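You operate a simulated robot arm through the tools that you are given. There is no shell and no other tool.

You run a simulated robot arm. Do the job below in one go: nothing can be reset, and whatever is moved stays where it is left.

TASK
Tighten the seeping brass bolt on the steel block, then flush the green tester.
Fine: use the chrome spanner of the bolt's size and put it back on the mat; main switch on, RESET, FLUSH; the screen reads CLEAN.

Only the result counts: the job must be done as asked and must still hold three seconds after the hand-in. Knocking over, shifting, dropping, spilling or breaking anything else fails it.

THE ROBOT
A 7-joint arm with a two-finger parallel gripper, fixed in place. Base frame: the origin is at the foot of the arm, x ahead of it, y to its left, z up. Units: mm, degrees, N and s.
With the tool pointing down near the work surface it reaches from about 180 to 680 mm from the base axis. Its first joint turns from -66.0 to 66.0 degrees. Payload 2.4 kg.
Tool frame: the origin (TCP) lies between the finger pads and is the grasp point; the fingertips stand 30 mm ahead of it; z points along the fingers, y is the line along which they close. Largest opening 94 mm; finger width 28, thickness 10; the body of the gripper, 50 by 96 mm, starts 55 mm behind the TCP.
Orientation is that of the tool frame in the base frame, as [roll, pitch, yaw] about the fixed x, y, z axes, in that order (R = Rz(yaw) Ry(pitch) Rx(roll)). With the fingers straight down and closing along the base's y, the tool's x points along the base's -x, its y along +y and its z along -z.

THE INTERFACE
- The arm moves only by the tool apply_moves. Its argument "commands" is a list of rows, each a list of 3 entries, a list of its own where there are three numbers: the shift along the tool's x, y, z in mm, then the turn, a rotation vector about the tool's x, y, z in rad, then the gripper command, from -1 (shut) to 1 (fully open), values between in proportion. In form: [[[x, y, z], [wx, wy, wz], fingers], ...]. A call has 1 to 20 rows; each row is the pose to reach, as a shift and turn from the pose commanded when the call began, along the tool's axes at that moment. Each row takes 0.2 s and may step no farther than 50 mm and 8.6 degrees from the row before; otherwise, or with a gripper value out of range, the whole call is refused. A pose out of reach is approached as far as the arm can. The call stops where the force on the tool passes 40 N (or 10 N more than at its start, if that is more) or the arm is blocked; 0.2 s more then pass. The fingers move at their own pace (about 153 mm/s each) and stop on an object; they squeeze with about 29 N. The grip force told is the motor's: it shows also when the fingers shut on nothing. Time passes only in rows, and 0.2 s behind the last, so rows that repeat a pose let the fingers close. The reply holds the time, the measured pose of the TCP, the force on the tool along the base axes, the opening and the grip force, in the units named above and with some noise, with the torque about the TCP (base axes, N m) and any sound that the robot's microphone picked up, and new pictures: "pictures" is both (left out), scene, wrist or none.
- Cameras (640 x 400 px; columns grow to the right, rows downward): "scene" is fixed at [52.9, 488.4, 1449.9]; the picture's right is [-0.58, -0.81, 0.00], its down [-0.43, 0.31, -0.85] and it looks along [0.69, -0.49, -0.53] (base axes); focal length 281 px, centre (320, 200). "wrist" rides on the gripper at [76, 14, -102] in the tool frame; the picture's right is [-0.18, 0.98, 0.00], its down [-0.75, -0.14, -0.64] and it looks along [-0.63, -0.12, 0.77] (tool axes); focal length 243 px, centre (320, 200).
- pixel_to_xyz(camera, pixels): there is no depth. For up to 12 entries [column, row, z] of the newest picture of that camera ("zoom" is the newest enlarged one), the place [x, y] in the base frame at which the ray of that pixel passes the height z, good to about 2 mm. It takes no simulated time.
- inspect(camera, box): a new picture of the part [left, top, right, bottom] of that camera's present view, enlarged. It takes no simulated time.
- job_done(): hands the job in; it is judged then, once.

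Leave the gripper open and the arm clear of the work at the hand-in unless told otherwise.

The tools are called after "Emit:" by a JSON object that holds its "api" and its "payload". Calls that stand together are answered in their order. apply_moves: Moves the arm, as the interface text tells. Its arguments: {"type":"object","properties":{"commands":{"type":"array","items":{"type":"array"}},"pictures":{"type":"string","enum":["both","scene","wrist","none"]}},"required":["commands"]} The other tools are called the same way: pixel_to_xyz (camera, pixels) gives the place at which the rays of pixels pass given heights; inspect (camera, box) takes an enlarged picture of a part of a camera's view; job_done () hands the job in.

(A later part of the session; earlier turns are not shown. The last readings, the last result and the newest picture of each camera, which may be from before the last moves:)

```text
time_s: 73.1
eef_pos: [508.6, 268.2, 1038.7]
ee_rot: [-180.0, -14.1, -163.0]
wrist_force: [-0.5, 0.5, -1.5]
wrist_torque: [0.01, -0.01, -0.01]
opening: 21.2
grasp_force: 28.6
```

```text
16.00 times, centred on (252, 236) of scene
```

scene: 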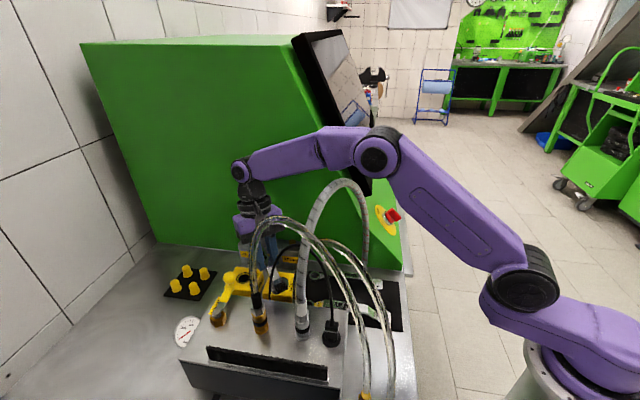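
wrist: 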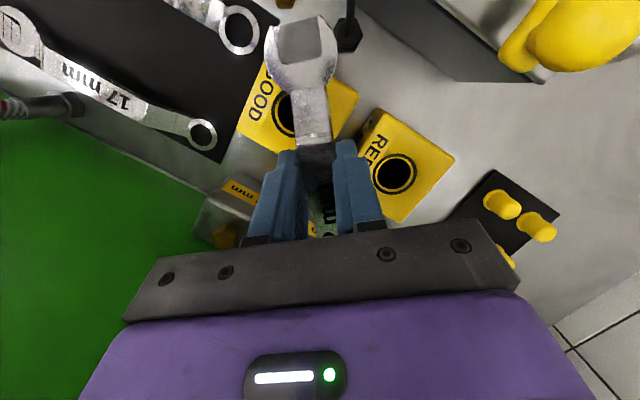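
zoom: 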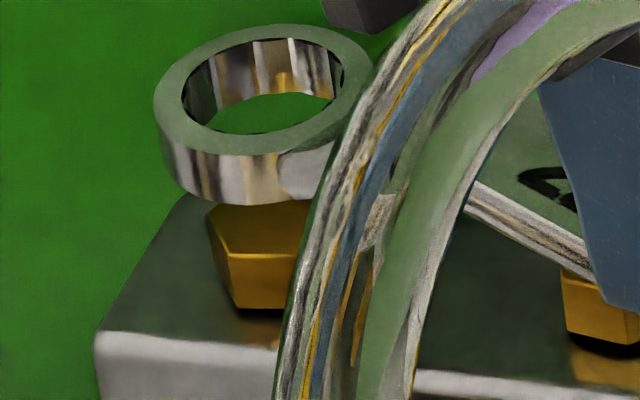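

The seep ring and the stain on the block have vanished – the bolt is dry and tight. Now I carry the spanner back: first up and turn to the mat's 45° direction.

Emit:
{"api": "apply_moves", "payload": {"commands": [[[10.9, 0, -43.7], [0, 0, 0], -1], [[21.8, 0, -87.3], [0.0296, 0, -0.1185], -1], [[44.1, 0, -123], [0.0591, 0, -0.237], -1], [[64.9, 0, -148.7], [0.0887, 0, -0.3555], -1], [[87, -1.4, -179.3], [0.1183, 0, -0.474], -1], [[87, -1.4, -179.3], [0.1183, 0, -0.474], -1]]}}

Emit:
{"api": "inspect", "payload": {"camera": "scene", "box": [230, 220, 310, 270]}}

```text
time_s: 74.5
eef_pos: [466.4, 255.0, 1232.4]
ee_rot: [179.9, -14.1, -135.0]
wrist_force: [-0.3, 0.8, -1.7]
wrist_torque: [-0.01, 0.0, 0.0]
opening: 21.2
grasp_force: 29.6
out of reach, approached as far as the arm can: row 5, 6
```

scene: 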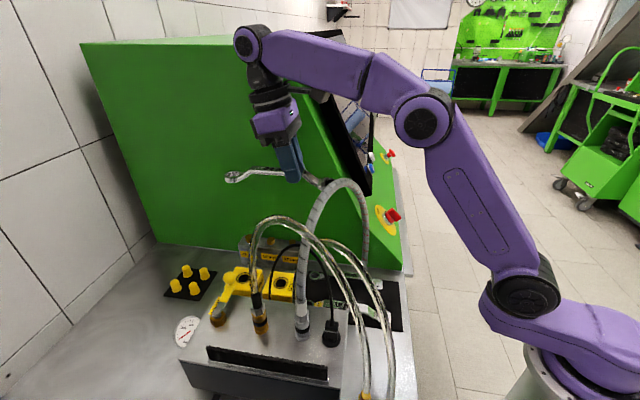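
wrist: 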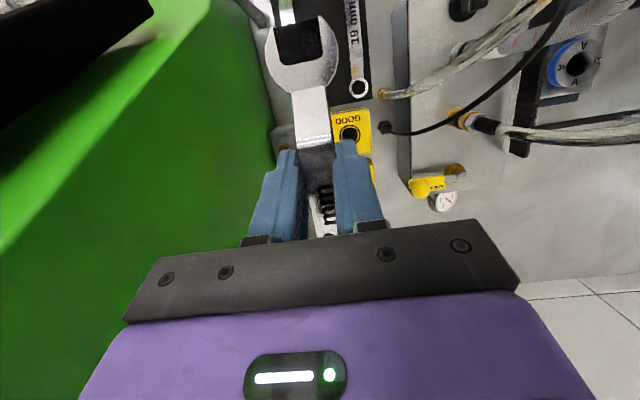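

```text
8.00 times, centred on (270, 245) of scene
```

zoom: 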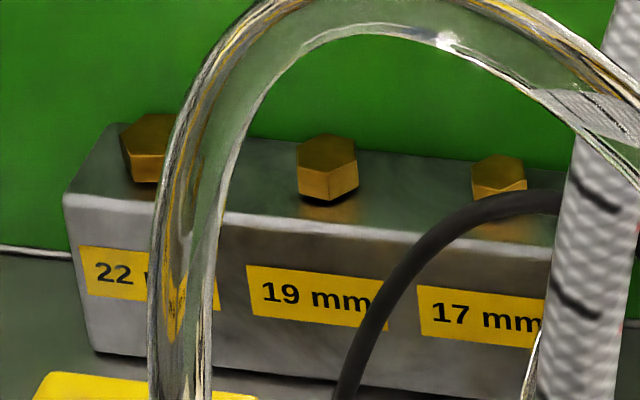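

Bolt is dry. I rise and bring the tool upright before crossing the grey hose along the 45° line, where the hose is lower (~1200).

Emit:
{"api": "apply_moves", "payload": {"commands": [[[6, 0, -24.2], [0, 0, 0], -1], [[12, 0, -48.5], [0, -0.08, 0], -1], [[16, 0, -63], [0, -0.16, 0], -1], [[17, 0, -67], [0, -0.245, 0], -1], [[17, 0, -67], [0, -0.245, 0], -1]]}}

```text
time_s: 75.7
eef_pos: [464.2, 252.7, 1303.8]
ee_rot: [179.9, 0.0, -135.1]
wrist_force: [-0.2, 0.1, -1.2]
wrist_torque: [-0.02, 0.01, 0.01]
opening: 21.2
grasp_force: 28.7
out of reach, approached as far as the arm can: row 1, 2, 3, 4, 5
```

scene: 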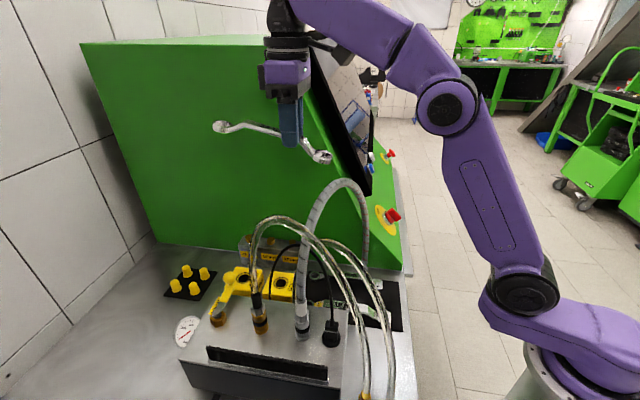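
wrist: 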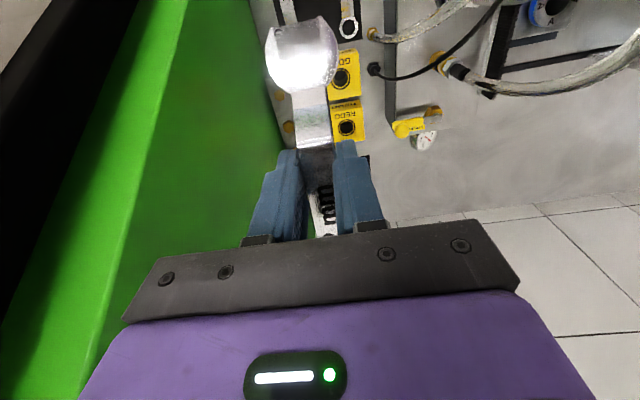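

Clear height (1304). Now straight back along the 45° line to behind the mat.

Emit:
{"api": "apply_moves", "payload": {"commands": [[[44, 1.8, 0], [0, 0, 0], -1], [[88, 3.6, 0], [0, 0, 0], -1], [[132, 5.4, 0], [0, 0, 0], -1], [[176, 7.2, 0], [0, 0, 0], -1], [[220, 9, 0], [0, 0, 0], -1], [[262.5, 10.7, 0], [0, 0, 0], -1], [[262.5, 10.7, 0], [0, 0, 0], -1]]}}

```text
time_s: 77.3
eef_pos: [268.6, 77.2, 1299.8]
ee_rot: [179.9, -0.1, -135.1]
wrist_force: [0.0, -0.3, -2.1]
wrist_torque: [-0.04, 0.02, -0.01]
opening: 21.0
grasp_force: 28.6
```

scene: 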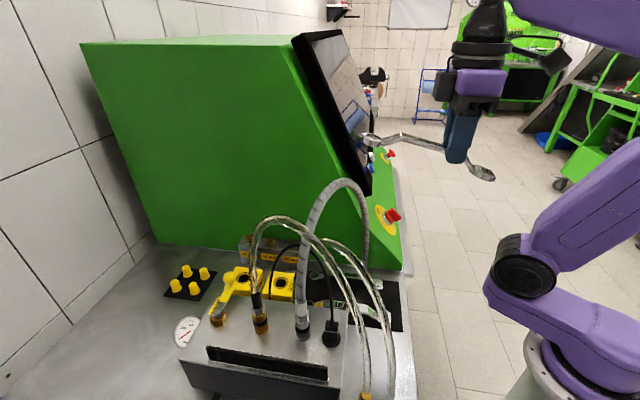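
wrist: 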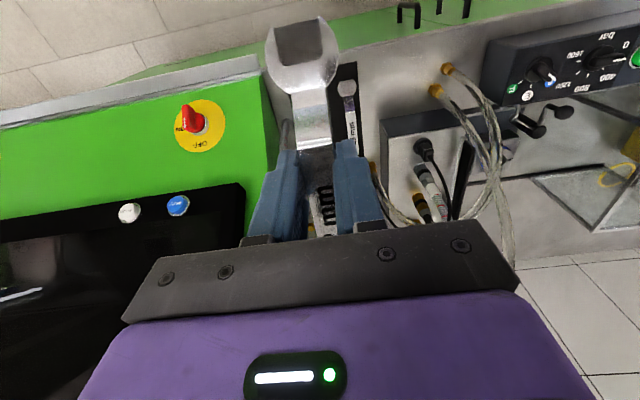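

Behind the mat now. Descend to z≈1005 and lean the hand back 10°.

Emit:
{"api": "apply_moves", "payload": {"commands": [[[0, -1.5, 45], [0, 0, 0], -1], [[0, -3, 90], [0, 0, 0], -1], [[0, -3, 135], [0, 0, 0], -1], [[0, -3, 180], [0, 0, 0], -1], [[0, -3, 225], [0, -0.06, 0], -1], [[0, -3, 265], [0, -0.12, 0], -1], [[0, -3, 295], [0, -0.175, 0], -1], [[0, -3, 295], [0, -0.175, 0], -1]]}}

Emit:
{"api": "inspect", "payload": {"camera": "scene", "box": [330, 200, 490, 310]}}

```text
time_s: 79.1
eef_pos: [274.6, 71.3, 1006.2]
ee_rot: [-180.0, 10.0, -135.1]
wrist_force: [0.2, -0.6, -2.0]
wrist_torque: [-0.03, -0.02, -0.04]
opening: 21.3
grasp_force: 28.3
```

scene: 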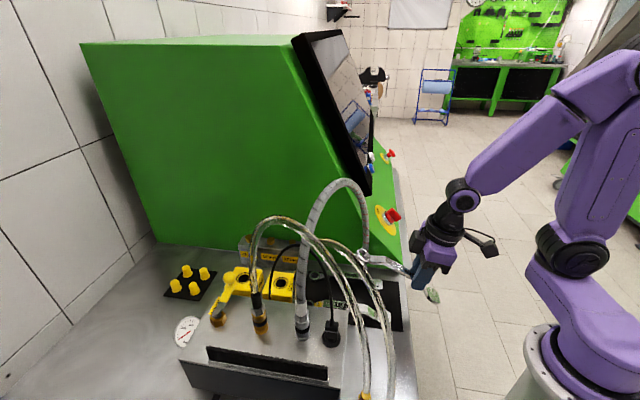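
wrist: 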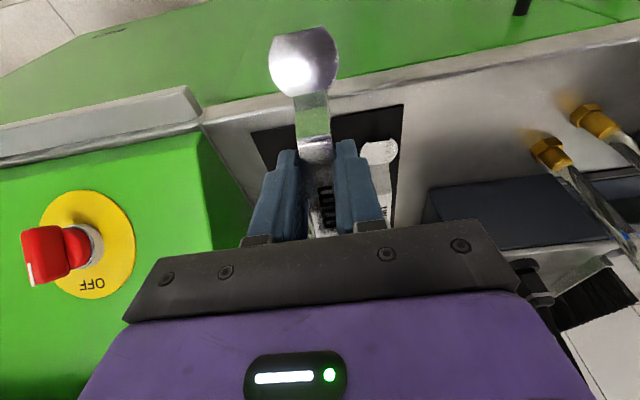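

```text
3.64 times, centred on (410, 255) of scene
```

zoom: 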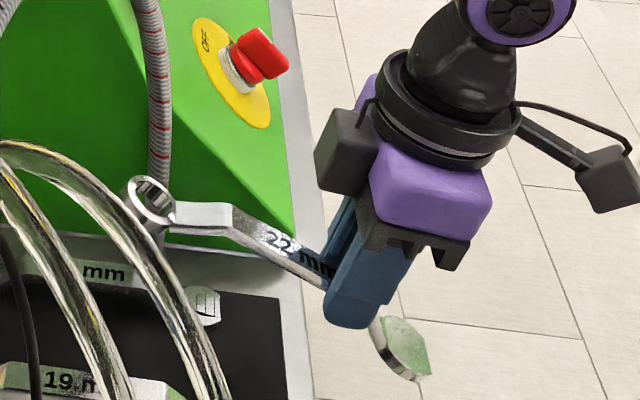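

Ring end up about 24°, as planned. I slide forward 60 mm at this height and re-read position.

Emit:
{"api": "apply_moves", "payload": {"commands": [[[-29.5, 0, 5.2], [0, 0, 0], -1], [[-59.1, 0, 10.4], [0, 0, 0], -1], [[-59.1, 0, 10.4], [0, 0, 0], -1], [[-59.1, 0, 10.4], [0, 0, 0], -1]]}}

Emit:
{"api": "apply_moves", "payload": {"commands": [[[0, 0, 0], [0, 0, 0], -1]], "pictures": "none"}}

Emit:
{"api": "inspect", "payload": {"camera": "wrist", "box": [200, 0, 440, 250]}}

Emit:
{"api": "inspect", "payload": {"camera": "scene", "box": [310, 200, 450, 330]}}

```text
time_s: 80.1
eef_pos: [317.4, 114.5, 1003.3]
ee_rot: [180.0, 10.0, -135.0]
wrist_force: [0.4, -0.3, -2.0]
wrist_torque: [-0.02, 0.01, -0.02]
opening: 21.1
grasp_force: 28.9
```

scene: 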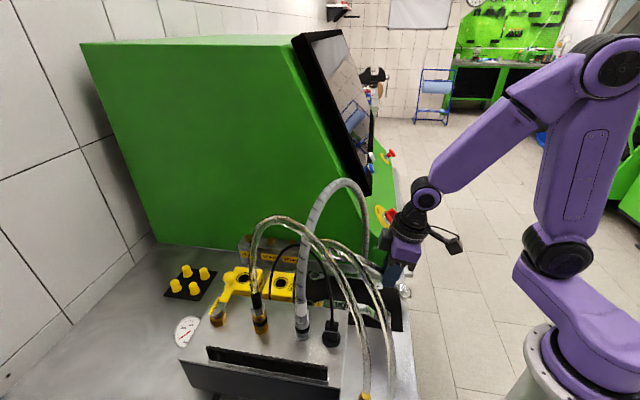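
wrist: 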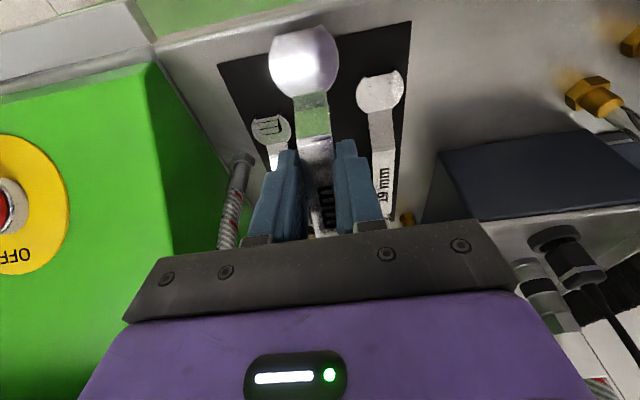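

```text
time_s: 80.5
eef_pos: [316.0, 114.7, 1003.6]
ee_rot: [180.0, 9.9, -135.0]
wrist_force: [0.5, -0.4, -1.7]
wrist_torque: [-0.03, 0.04, 0.0]
opening: 21.2
grasp_force: 28.9
```

```text
1.60 times, centred on (320, 125) of wrist
```

zoom: 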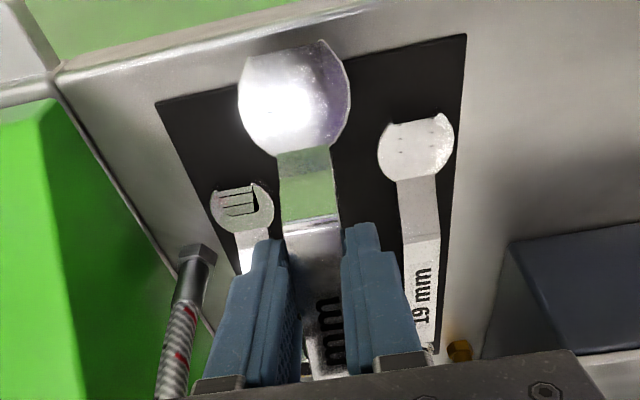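

```text
3.08 times, centred on (380, 265) of scene
```

zoom: 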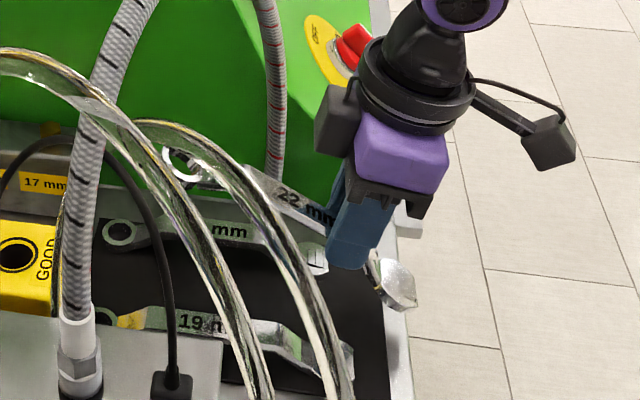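

I shift 4 mm left, forward 26 and down 22, just above where the jaw tip should touch the mat.

Emit:
{"api": "apply_moves", "payload": {"commands": [[[-11, 2, 13], [0, 0, 0], -1], [[-21.7, 4, 26.2], [0, 0, 0], -1], [[-21.7, 4, 26.2], [0, 0, 0], -1]], "pictures": "none"}}

Emit:
{"api": "inspect", "payload": {"camera": "scene", "box": [310, 220, 430, 330]}}

Emit:
{"api": "inspect", "payload": {"camera": "wrist", "box": [200, 0, 440, 250]}}

```text
time_s: 81.3
eef_pos: [332.7, 135.1, 982.4]
ee_rot: [-180.0, 10.0, -135.0]
wrist_force: [0.0, 0.2, -1.6]
wrist_torque: [-0.02, 0.0, 0.01]
opening: 20.9
grasp_force: 29.4
```

```text
3.64 times, centred on (370, 275) of scene
```

zoom: 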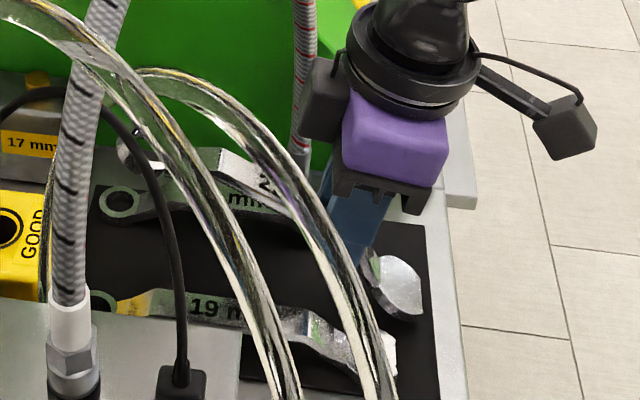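

```text
1.60 times, centred on (320, 125) of wrist
```

zoom: 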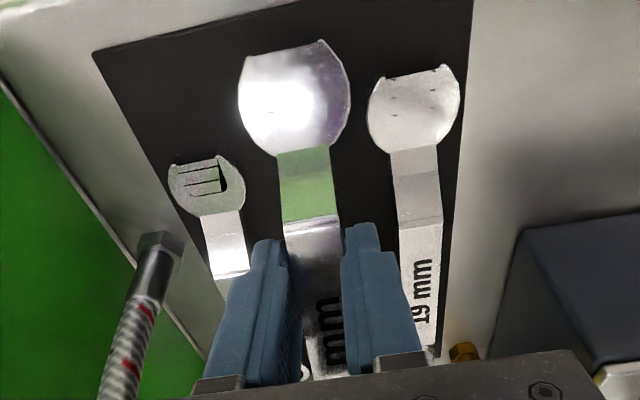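

Jaw is above its old place. Now I lower and feed forward so the jaw tip rests on the mat and the spanner levels – first half.

Emit:
{"api": "apply_moves", "payload": {"commands": [[[1.29, 0, 7.29], [0, 0, 0], -1], [[-1.6, 0, 11], [0, 0, 0], -1], [[-4.5, 0, 14.7], [0, 0, 0], -1], [[-7.1, 0, 18.7], [0, 0, 0], -1], [[-9.7, 0, 22.7], [0, 0, 0], -1], [[-9.7, 0, 22.7], [0, 0, 0], -1]], "pictures": "none"}}

Emit:
{"api": "inspect", "payload": {"camera": "scene", "box": [310, 220, 430, 330]}}

Emit:
{"api": "inspect", "payload": {"camera": "wrist", "box": [200, 0, 440, 250]}}

```text
time_s: 82.7
eef_pos: [338.6, 144.2, 962.3]
ee_rot: [-180.0, 9.9, -135.1]
wrist_force: [-4.7, -3.6, 5.6]
wrist_torque: [-0.6, 0.67, -0.08]
opening: 21.3
grasp_force: 28.3
```

```text
3.64 times, centred on (370, 275) of scene
```

zoom: 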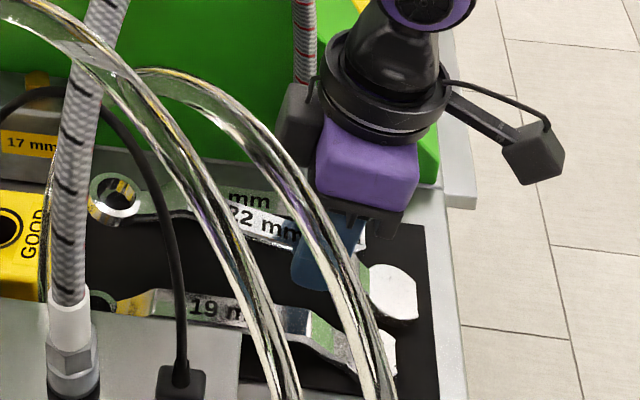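

```text
1.60 times, centred on (320, 125) of wrist
```

zoom: 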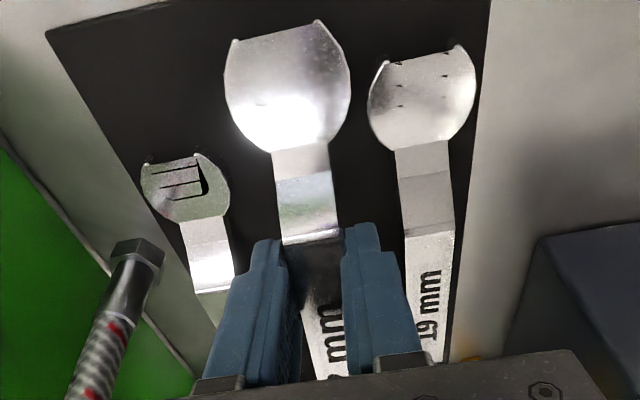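

It levels nicely (light contact force). Second half down.

Emit:
{"api": "apply_moves", "payload": {"commands": [[[-2.15, 0, 4.25], [0, 0, 0], -1], [[-4.3, 0, 8.5], [0, 0, 0], -1], [[-6, 0, 12.9], [0, 0, 0], -1], [[-7.6, 0, 16.3], [0, 0, 0], -1], [[-7.6, 0, 16.3], [0, 0, 0], -1]], "pictures": "none"}}

Emit:
{"api": "inspect", "payload": {"camera": "scene", "box": [310, 220, 430, 330]}}

Emit:
{"api": "inspect", "payload": {"camera": "wrist", "box": [200, 0, 440, 250]}}

```text
time_s: 83.9
eef_pos: [346.3, 152.8, 949.1]
ee_rot: [-180.0, 10.1, -135.1]
wrist_force: [0.1, -1.8, 7.6]
wrist_torque: [-0.62, 0.53, 0.12]
opening: 21.1
grasp_force: 28.3
```

```text
3.64 times, centred on (370, 275) of scene
```

zoom: 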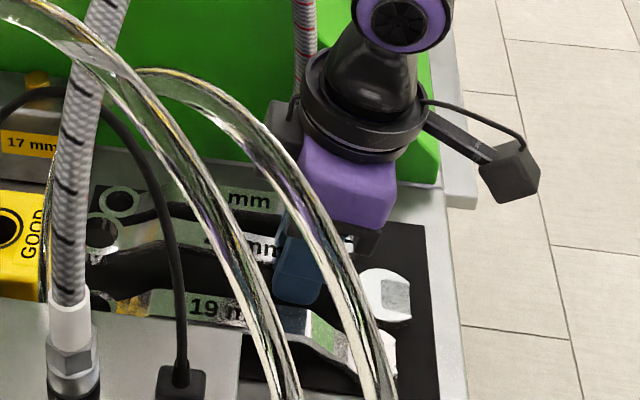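

```text
1.60 times, centred on (320, 125) of wrist
```

zoom: 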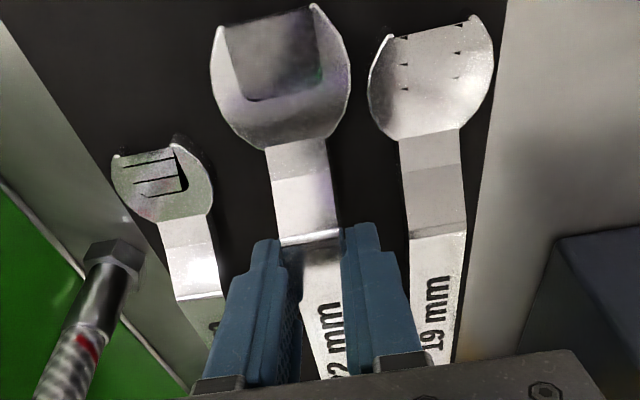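

Nearly level. I lower 3 mm more to bring the ring end down.

Emit:
{"api": "apply_moves", "payload": {"commands": [[[-0.3, 0, 1.5], [0, 0, 0], -1], [[-0.5, 0, 3], [0, 0, 0], -1], [[-0.5, 0, 3], [0, 0, 0], -1]], "pictures": "none"}}

Emit:
{"api": "inspect", "payload": {"camera": "scene", "box": [310, 250, 400, 320]}}

```text
time_s: 84.7
eef_pos: [347.0, 152.8, 946.2]
ee_rot: [-179.9, 9.9, -135.0]
wrist_force: [-0.7, -1.2, 5.9]
wrist_torque: [-0.5, 0.52, 0.01]
opening: 21.0
grasp_force: 29.3
```

```text
5.71 times, centred on (355, 285) of scene
```

zoom: 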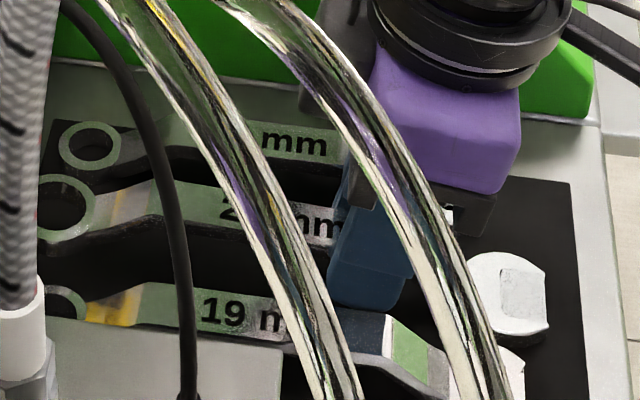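

Still only the jaw is bearing. 3 mm more.

Emit:
{"api": "apply_moves", "payload": {"commands": [[[0.2, 0, 1], [0, 0, 0], -1], [[0.3, 0, 2], [0, 0, 0], -1], [[0.5, 0, 3], [0, 0, 0], -1], [[0.5, 0, 3], [0, 0, 0], -1]], "pictures": "none"}}

```text
time_s: 85.7
eef_pos: [349.0, 153.2, 943.5]
ee_rot: [180.0, 10.1, -135.0]
wrist_force: [1.5, 0.8, 8.6]
wrist_torque: [-0.58, 0.55, -0.01]
opening: 20.9
grasp_force: 29.0
```

Emit:
{"api": "apply_moves", "payload": {"commands": [[[0.2, 0, 1], [0, 0, 0], -1], [[0.3, 0, 2], [0, 0, 0], -1], [[0.3, 0, 2], [0, 0, 0], -1]], "pictures": "none"}}

Emit:
{"api": "inspect", "payload": {"camera": "scene", "box": [310, 260, 360, 310]}}

Emit:
{"api": "inspect", "payload": {"camera": "wrist", "box": [200, 0, 440, 250]}}

```text
time_s: 86.5
eef_pos: [348.8, 154.7, 940.3]
ee_rot: [179.9, 10.1, -135.1]
wrist_force: [2.7, 7.1, 9.8]
wrist_torque: [-0.41, 0.56, -0.22]
opening: 20.9
grasp_force: 29.5
```

```text
8.00 times, centred on (335, 285) of scene
```

zoom: 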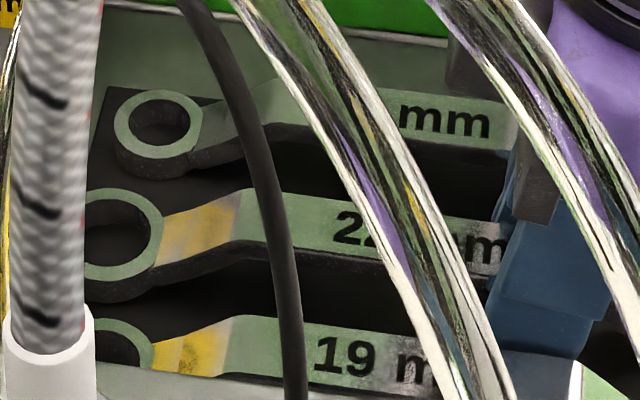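

```text
1.60 times, centred on (320, 125) of wrist
```

zoom: 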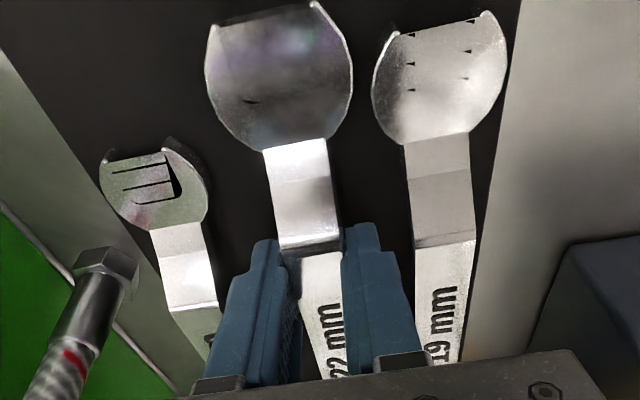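

The ring end now lies on the mat. I open the fingers to 34 mm.

Emit:
{"api": "apply_moves", "payload": {"commands": [[[0, 0, 0], [0, 0, 0], -0.45], [[0, 0, 0], [0, 0, 0], -0.3], [[0, 0, 0], [0, 0, 0], -0.277]]}}

Emit:
{"api": "inspect", "payload": {"camera": "wrist", "box": [200, 0, 440, 250]}}

Emit:
{"api": "inspect", "payload": {"camera": "scene", "box": [310, 250, 420, 330]}}

```text
time_s: 87.3
eef_pos: [348.4, 154.1, 941.2]
ee_rot: [180.0, 9.9, -135.1]
wrist_force: [0.2, 0.3, -0.2]
wrist_torque: [0.0, 0.05, -0.03]
opening: 33.8
grasp_force: 0.1
```

scene: 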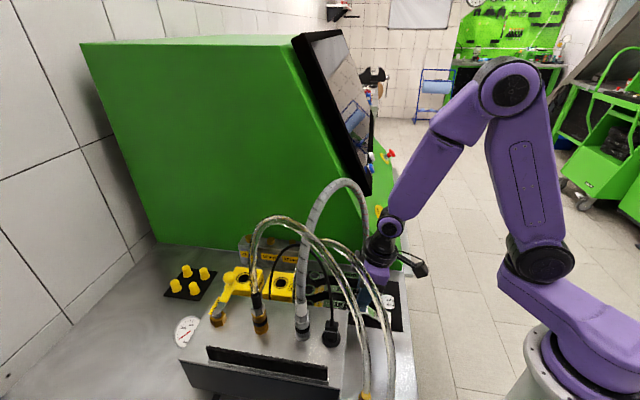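
wrist: 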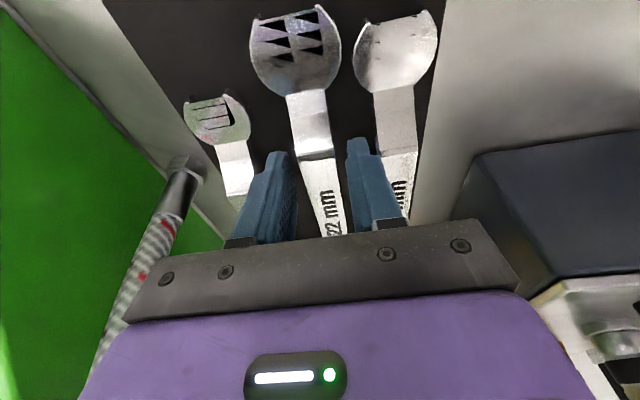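

```text
1.60 times, centred on (320, 125) of wrist
```

zoom: 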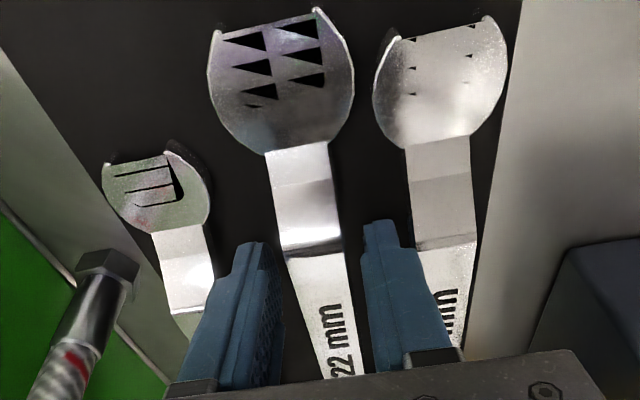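

```text
5.00 times, centred on (365, 290) of scene
```

zoom: 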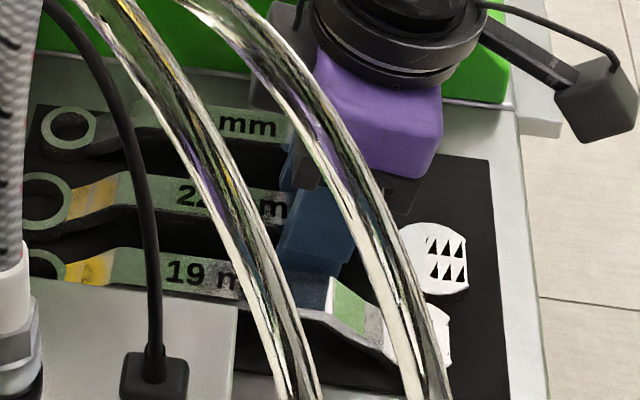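

The 22 mm spanner rests on the mat in its place. I raise the fingers out and retreat backwards, then up.

Emit:
{"api": "apply_moves", "payload": {"commands": [[[-2.1, 0, -11.8], [0, 0, 0], -0.277], [[-4.9, 0, -27.6], [0, 0, 0], -0.277], [[15, 0, -38], [0, 0, 0], -0.277], [[47, 0, -46], [0, 0, 0], -0.277], [[80, 0, -56], [0, 0, 0], -0.277], [[110, 0, -66], [0, 0, 0], -0.277], [[110, 0, -66], [0, 0, 0], -0.277]]}}

Emit:
{"api": "inspect", "payload": {"camera": "scene", "box": [300, 250, 430, 340]}}

Emit:
{"api": "inspect", "payload": {"camera": "wrist", "box": [0, 40, 240, 360]}}

```text
time_s: 88.9
eef_pos: [264.6, 67.5, 984.6]
ee_rot: [180.0, 9.9, -135.0]
wrist_force: [0.7, -0.3, 0.4]
wrist_torque: [-0.02, -0.01, 0.03]
opening: 33.7
grasp_force: 0.1
```

scene: 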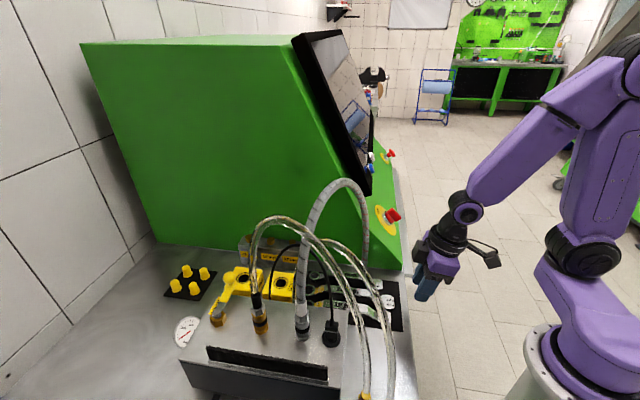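
wrist: 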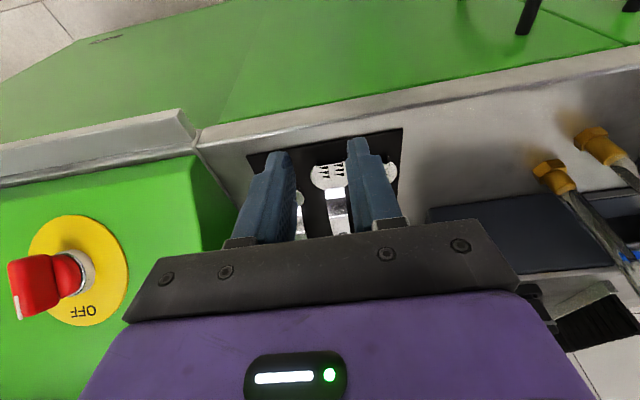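

```text
4.44 times, centred on (365, 295) of scene
```

zoom: 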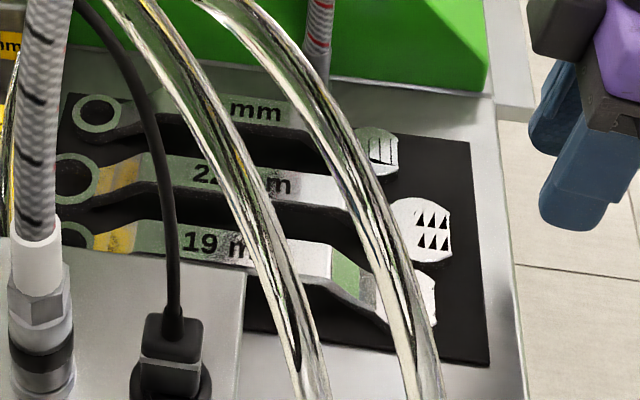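

```text
1.25 times, centred on (120, 200) of wrist
```

zoom: 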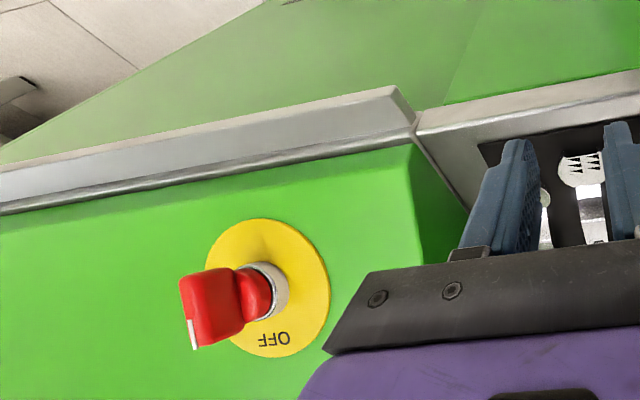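

All three spanners lie on the mat. Next the tester. I rise, straighten the tool and move right to look at the switch panel.

Emit:
{"api": "apply_moves", "payload": {"commands": [[[-8, 0, -45], [0, 0, 0], 0], [[-16, 0, -90], [0, 0.06, 0], 0], [[-24, 0, -135], [0, 0.12, 0], 0], [[-33, 0, -185], [0, 0.174, 0], 0], [[-38, 0, -215], [0, 0.174, 0], 0], [[-38, -45, -215], [0, 0.174, 0], 0], [[-38, -90, -215], [0, 0.174, 0], 0], [[-38, -135, -215], [0, 0.174, 0], 0], [[-38, -180, -215], [0, 0.174, 0], 0], [[-38, -215, -215], [0, 0.174, 0], 0], [[-38, -215, -215], [0, 0.174, 0], 0]]}}

```text
refused: row 4 steps farther than a row can; nothing moved
```

Emit:
{"api": "apply_moves", "payload": {"commands": [[[-8, 0, -45], [0, 0, 0], 0], [[-16, 0, -90], [0, 0.06, 0], 0], [[-24, 0, -135], [0, 0.12, 0], 0], [[-32, 0, -180], [0, 0.174, 0], 0], [[-38, 0, -215], [0, 0.174, 0], 0], [[-38, -45, -215], [0, 0.174, 0], 0], [[-38, -90, -215], [0, 0.174, 0], 0], [[-38, -135, -215], [0, 0.174, 0], 0], [[-38, -180, -215], [0, 0.174, 0], 0], [[-38, -215, -215], [0, 0.174, 0], 0], [[-38, -215, -215], [0, 0.174, 0], 0]]}}

```text
time_s: 91.3
eef_pos: [412.8, -86.0, 1205.0]
ee_rot: [-179.9, 0.2, -135.0]
wrist_force: [0.0, 0.5, -1.0]
wrist_torque: [-0.01, -0.02, -0.03]
opening: 46.7
grasp_force: 0.0
```

scene: 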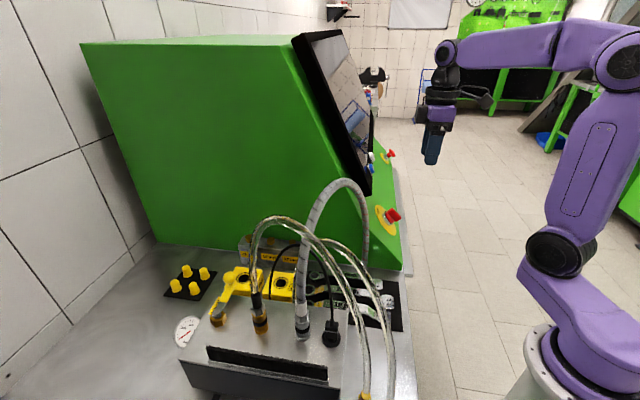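
wrist: 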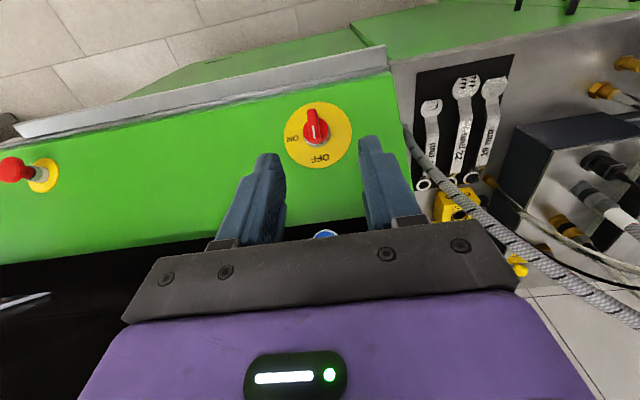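

Emit:
{"api": "inspect", "payload": {"camera": "wrist", "box": [270, 90, 370, 180]}}

Emit:
{"api": "inspect", "payload": {"camera": "scene", "box": [350, 130, 420, 250]}}

Emit:
{"api": "pixel_to_xyz", "payload": {"camera": "wrist", "pixels": [[318, 135, 980], [318, 135, 1000], [318, 135, 1020], [315, 127, 1000], [315, 127, 1040], [260, 135, 1000], [370, 120, 1000], [310, 185, 1000]]}}

Emit:
{"api": "pixel_to_xyz", "payload": {"camera": "scene", "pixels": [[386, 220, 980], [386, 220, 1000], [386, 220, 1020], [393, 215, 1000], [393, 215, 1040]]}}

```text
4.44 times, centred on (320, 135) of wrist
```

zoom: 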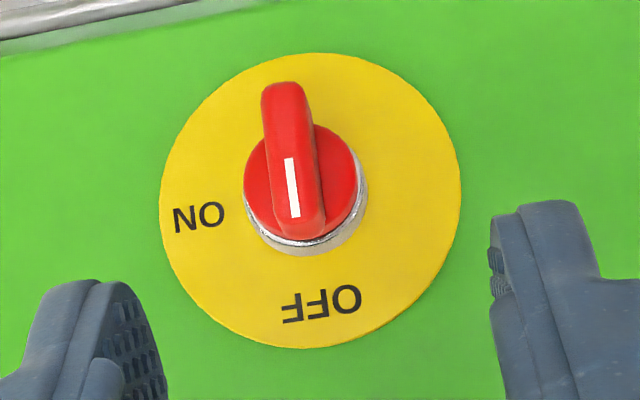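

```text
3.33 times, centred on (385, 190) of scene
```

zoom: 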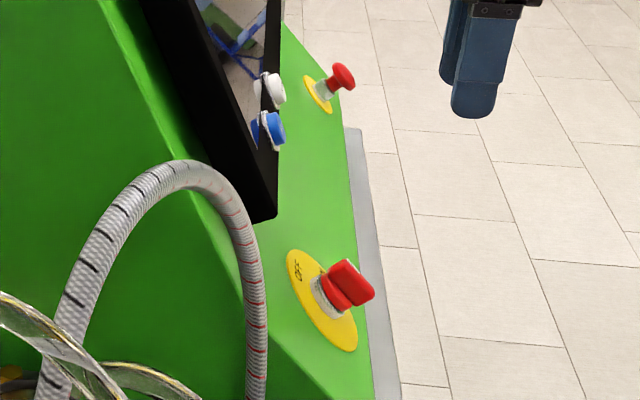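

```text
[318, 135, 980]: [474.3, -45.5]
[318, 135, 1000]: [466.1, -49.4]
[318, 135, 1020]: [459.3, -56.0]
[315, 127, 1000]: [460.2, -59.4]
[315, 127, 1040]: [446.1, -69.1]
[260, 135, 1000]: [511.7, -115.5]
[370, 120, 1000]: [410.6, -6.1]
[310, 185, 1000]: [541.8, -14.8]
```

```text
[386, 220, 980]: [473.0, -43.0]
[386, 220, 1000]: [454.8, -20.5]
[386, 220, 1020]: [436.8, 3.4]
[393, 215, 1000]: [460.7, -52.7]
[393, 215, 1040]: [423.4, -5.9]
```

Pointer is at OFF (up-slope side); ON is on the operator's right. I triangulate the handle top, plate centre and panel corners to get the panel's tilt.

Emit:
{"api": "pixel_to_xyz", "payload": {"camera": "wrist", "pixels": [[313.5, 123.8, 1000], [313.5, 123.8, 1040], [391, 73, 900], [391, 73, 950], [318, 135, 979], [284.2, 131, 980], [352, 135, 980], [318.5, 101.8, 970], [317.5, 168.3, 990]]}}

Emit:
{"api": "pixel_to_xyz", "payload": {"camera": "scene", "pixels": [[394.7, 215, 1000], [394.7, 215, 1040], [401, 250, 900], [401, 250, 950], [375.5, 205, 980], [375.5, 205, 1000], [396, 235, 960], [396, 235, 980]]}}

Emit:
{"api": "inspect", "payload": {"camera": "scene", "box": [365, 195, 415, 260]}}

```text
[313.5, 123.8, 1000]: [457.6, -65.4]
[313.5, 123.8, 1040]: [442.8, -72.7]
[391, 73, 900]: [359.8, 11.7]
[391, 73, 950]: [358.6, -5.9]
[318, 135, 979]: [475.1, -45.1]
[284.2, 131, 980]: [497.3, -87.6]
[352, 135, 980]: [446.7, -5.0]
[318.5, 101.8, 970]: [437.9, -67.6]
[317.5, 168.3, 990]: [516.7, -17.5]
```

```text
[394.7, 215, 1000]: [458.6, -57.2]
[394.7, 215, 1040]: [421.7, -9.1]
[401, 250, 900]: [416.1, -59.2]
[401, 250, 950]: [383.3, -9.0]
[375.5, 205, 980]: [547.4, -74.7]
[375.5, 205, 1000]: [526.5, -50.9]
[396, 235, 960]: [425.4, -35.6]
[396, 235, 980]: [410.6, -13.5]
```

```text
6.15 times, centred on (390, 228) of scene
```

zoom: 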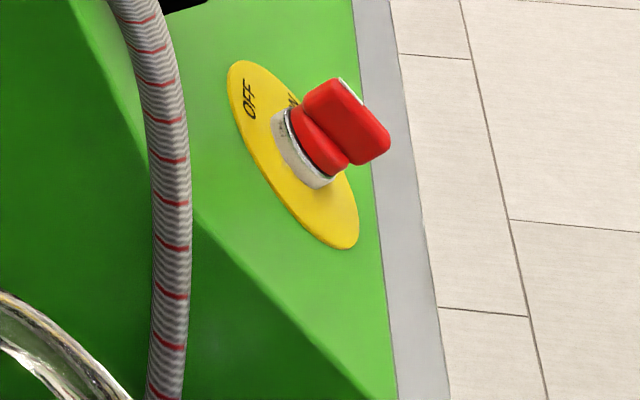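

The panel is tilted about 45° (normal ≈ (−0.5, −0.5, 0.71)), plate centre (474, −45, 980), handle standing about 35 mm out. I move to a spot 118 mm out along the normal with the tool tilted 45°, then check alignment.

Emit:
{"api": "apply_moves", "payload": {"commands": [[[2, -2.5, 25], [0, -0.131, 0], 0], [[4, -5, 50], [0, -0.262, 0], 0], [[6, -7.5, 75], [0, -0.393, 0], 0], [[8, -10, 100], [0, -0.524, 0], 0], [[10, -12.5, 122], [0, -0.655, 0], 0], [[11, -14, 142], [0, -0.785, 0], 0], [[11, -14, 142], [0, -0.785, 0], 0]]}}

Emit:
{"api": "inspect", "payload": {"camera": "wrist", "box": [200, 60, 440, 250]}}

Emit:
{"api": "inspect", "payload": {"camera": "scene", "box": [340, 140, 470, 260]}}

```text
time_s: 92.9
eef_pos: [414.6, -101.8, 1064.6]
ee_rot: [180.0, 45.0, -135.1]
wrist_force: [-0.4, -0.4, -0.8]
wrist_torque: [0.0, -0.02, 0.0]
opening: 47.0
grasp_force: 0.1
```

scene: 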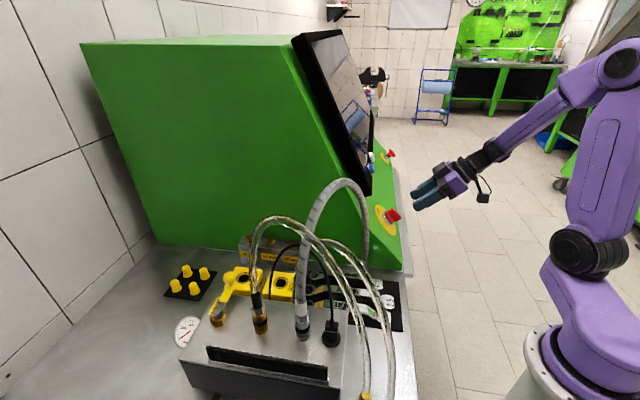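
wrist: 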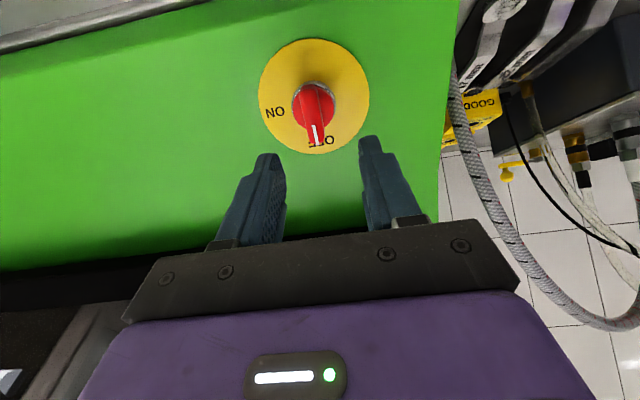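

```text
2.11 times, centred on (320, 155) of wrist
```

zoom: 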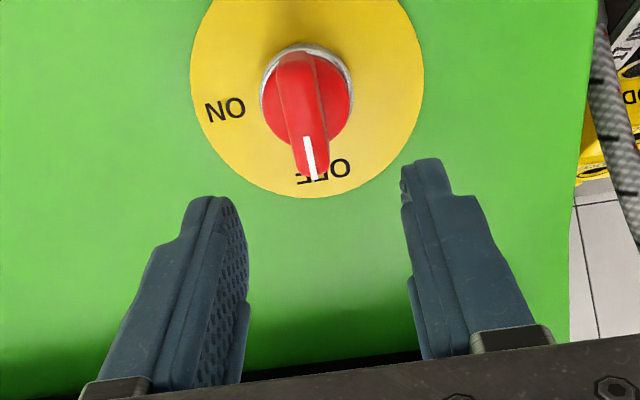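

```text
3.33 times, centred on (405, 200) of scene
```

zoom: 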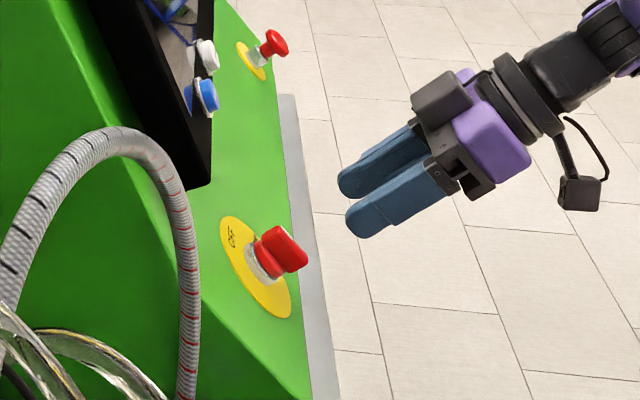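

Emit:
{"api": "pixel_to_xyz", "payload": {"camera": "wrist", "pixels": [[313.8, 98.6, 960], [313.8, 98.6, 970], [313.8, 98.6, 980], [313.8, 98.6, 990], [313.5, 116, 1000], [313.5, 116, 1010]]}}

Emit:
{"api": "pixel_to_xyz", "payload": {"camera": "scene", "pixels": [[385.6, 220.7, 960], [385.6, 220.7, 970], [385.6, 220.7, 980], [385.6, 220.7, 990]]}}

Emit:
{"api": "inspect", "payload": {"camera": "wrist", "box": [250, 30, 390, 170]}}

```text
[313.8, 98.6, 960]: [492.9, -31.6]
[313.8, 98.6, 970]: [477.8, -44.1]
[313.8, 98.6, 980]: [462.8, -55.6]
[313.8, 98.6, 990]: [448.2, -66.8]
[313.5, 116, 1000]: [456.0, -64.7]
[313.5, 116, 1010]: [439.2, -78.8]
```

```text
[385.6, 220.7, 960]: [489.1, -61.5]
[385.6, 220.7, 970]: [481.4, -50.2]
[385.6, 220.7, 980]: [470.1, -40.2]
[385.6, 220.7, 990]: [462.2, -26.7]
```

```text
2.86 times, centred on (320, 100) of wrist
```

zoom: 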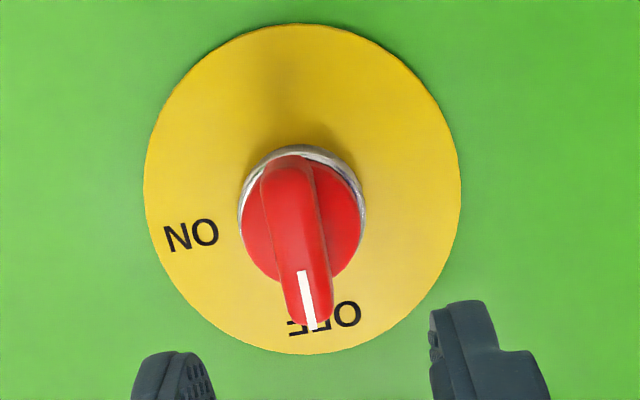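

Refined: plate centre ≈ (476.5, −46.5, 972.5); I need +6.5 mm tool‑x and −4.5 mm tool‑y. I correct, advance 45 mm and re-check.

Emit:
{"api": "apply_moves", "payload": {"commands": [[[6.5, -4.5, 0], [0, 0, 0], 0], [[6.5, -4.5, 22], [0, 0, 0], 0], [[6.5, -4.5, 45], [0, 0, 0], 0], [[6.5, -4.5, 45], [0, 0, 0], 0]]}}

Emit:
{"api": "inspect", "payload": {"camera": "wrist", "box": [230, 50, 410, 250]}}

Emit:
{"api": "inspect", "payload": {"camera": "scene", "box": [355, 180, 445, 260]}}

```text
time_s: 93.9
eef_pos: [438.7, -85.6, 1027.5]
ee_rot: [-179.9, 44.9, -134.8]
wrist_force: [0.1, -0.2, -0.5]
wrist_torque: [-0.01, -0.01, 0.01]
opening: 47.2
grasp_force: 0.0
```

scene: 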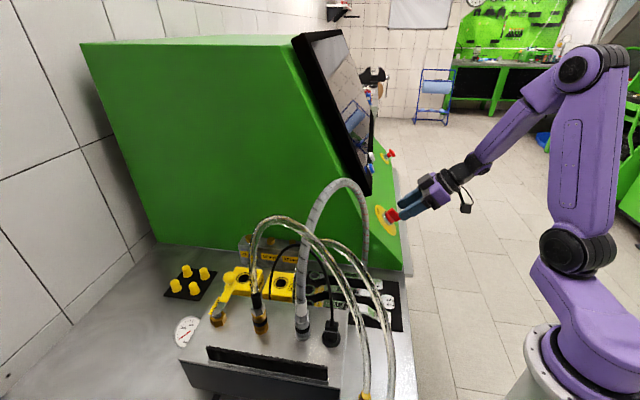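
wrist: 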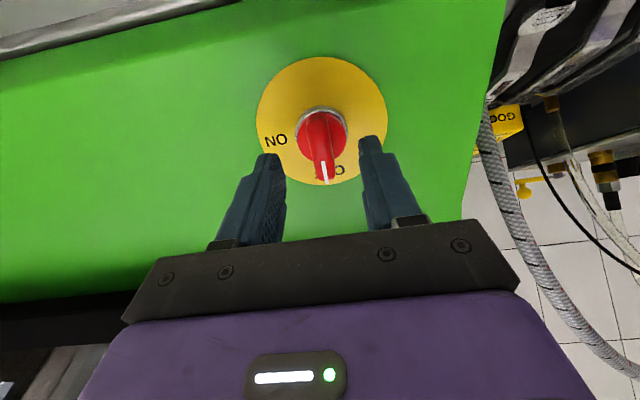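

```text
2.00 times, centred on (320, 150) of wrist
```

zoom: 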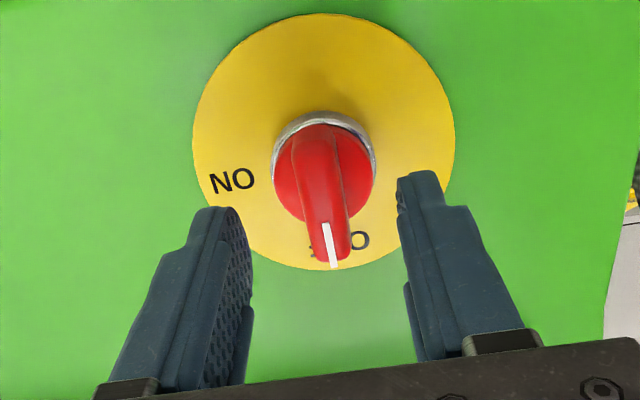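

```text
5.00 times, centred on (400, 220) of scene
```

zoom: 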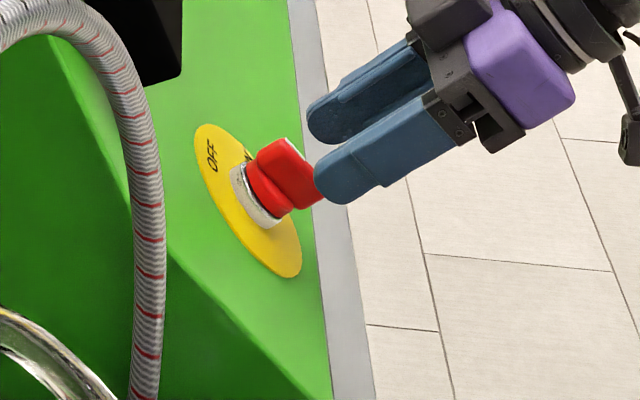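

Alignment is close; I fine-tune (+4 mm x', +1.5 mm y') and advance 27 mm so the finger tips reach beside the handle, staying above the knob's base.

Emit:
{"api": "apply_moves", "payload": {"commands": [[[4, 1.5, 0], [0, 0, 0], 0], [[4, 1.5, 10], [0, 0, 0], 0], [[4, 1.5, 20], [0, 0, 0], 0], [[4, 1.5, 27], [0, 0, 0], 0], [[4, 1.5, 27], [0, 0, 0], 0]]}}

Emit:
{"api": "inspect", "payload": {"camera": "wrist", "box": [230, 50, 410, 250]}}

Emit:
{"api": "inspect", "payload": {"camera": "scene", "box": [355, 180, 445, 260]}}

```text
time_s: 95.1
eef_pos: [451.3, -73.3, 1004.7]
ee_rot: [-180.0, 45.0, -135.0]
wrist_force: [-0.3, 0.4, 0.4]
wrist_torque: [0.03, 0.01, 0.0]
opening: 47.0
grasp_force: 0.1
```

scene: 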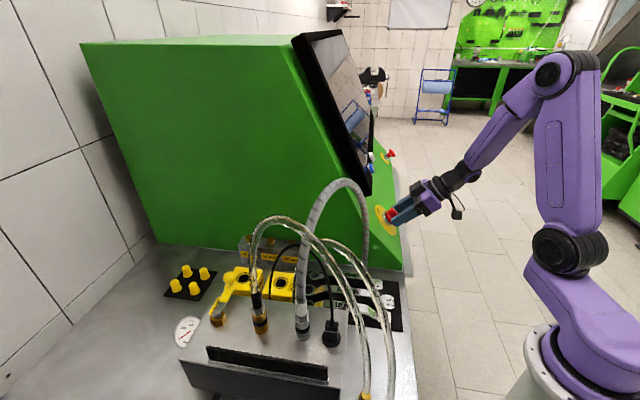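
wrist: 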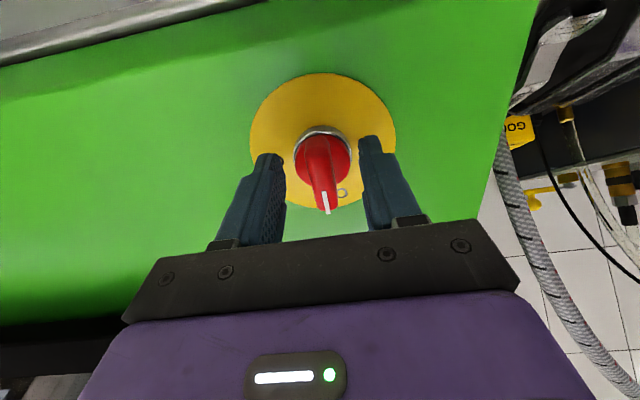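

```text
2.00 times, centred on (320, 150) of wrist
```

zoom: 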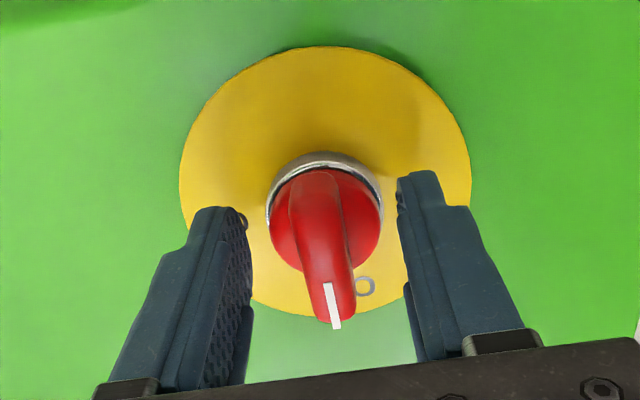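

```text
5.00 times, centred on (400, 220) of scene
```

zoom: 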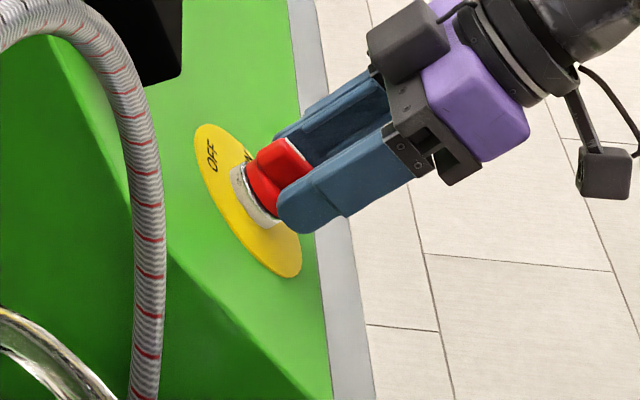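

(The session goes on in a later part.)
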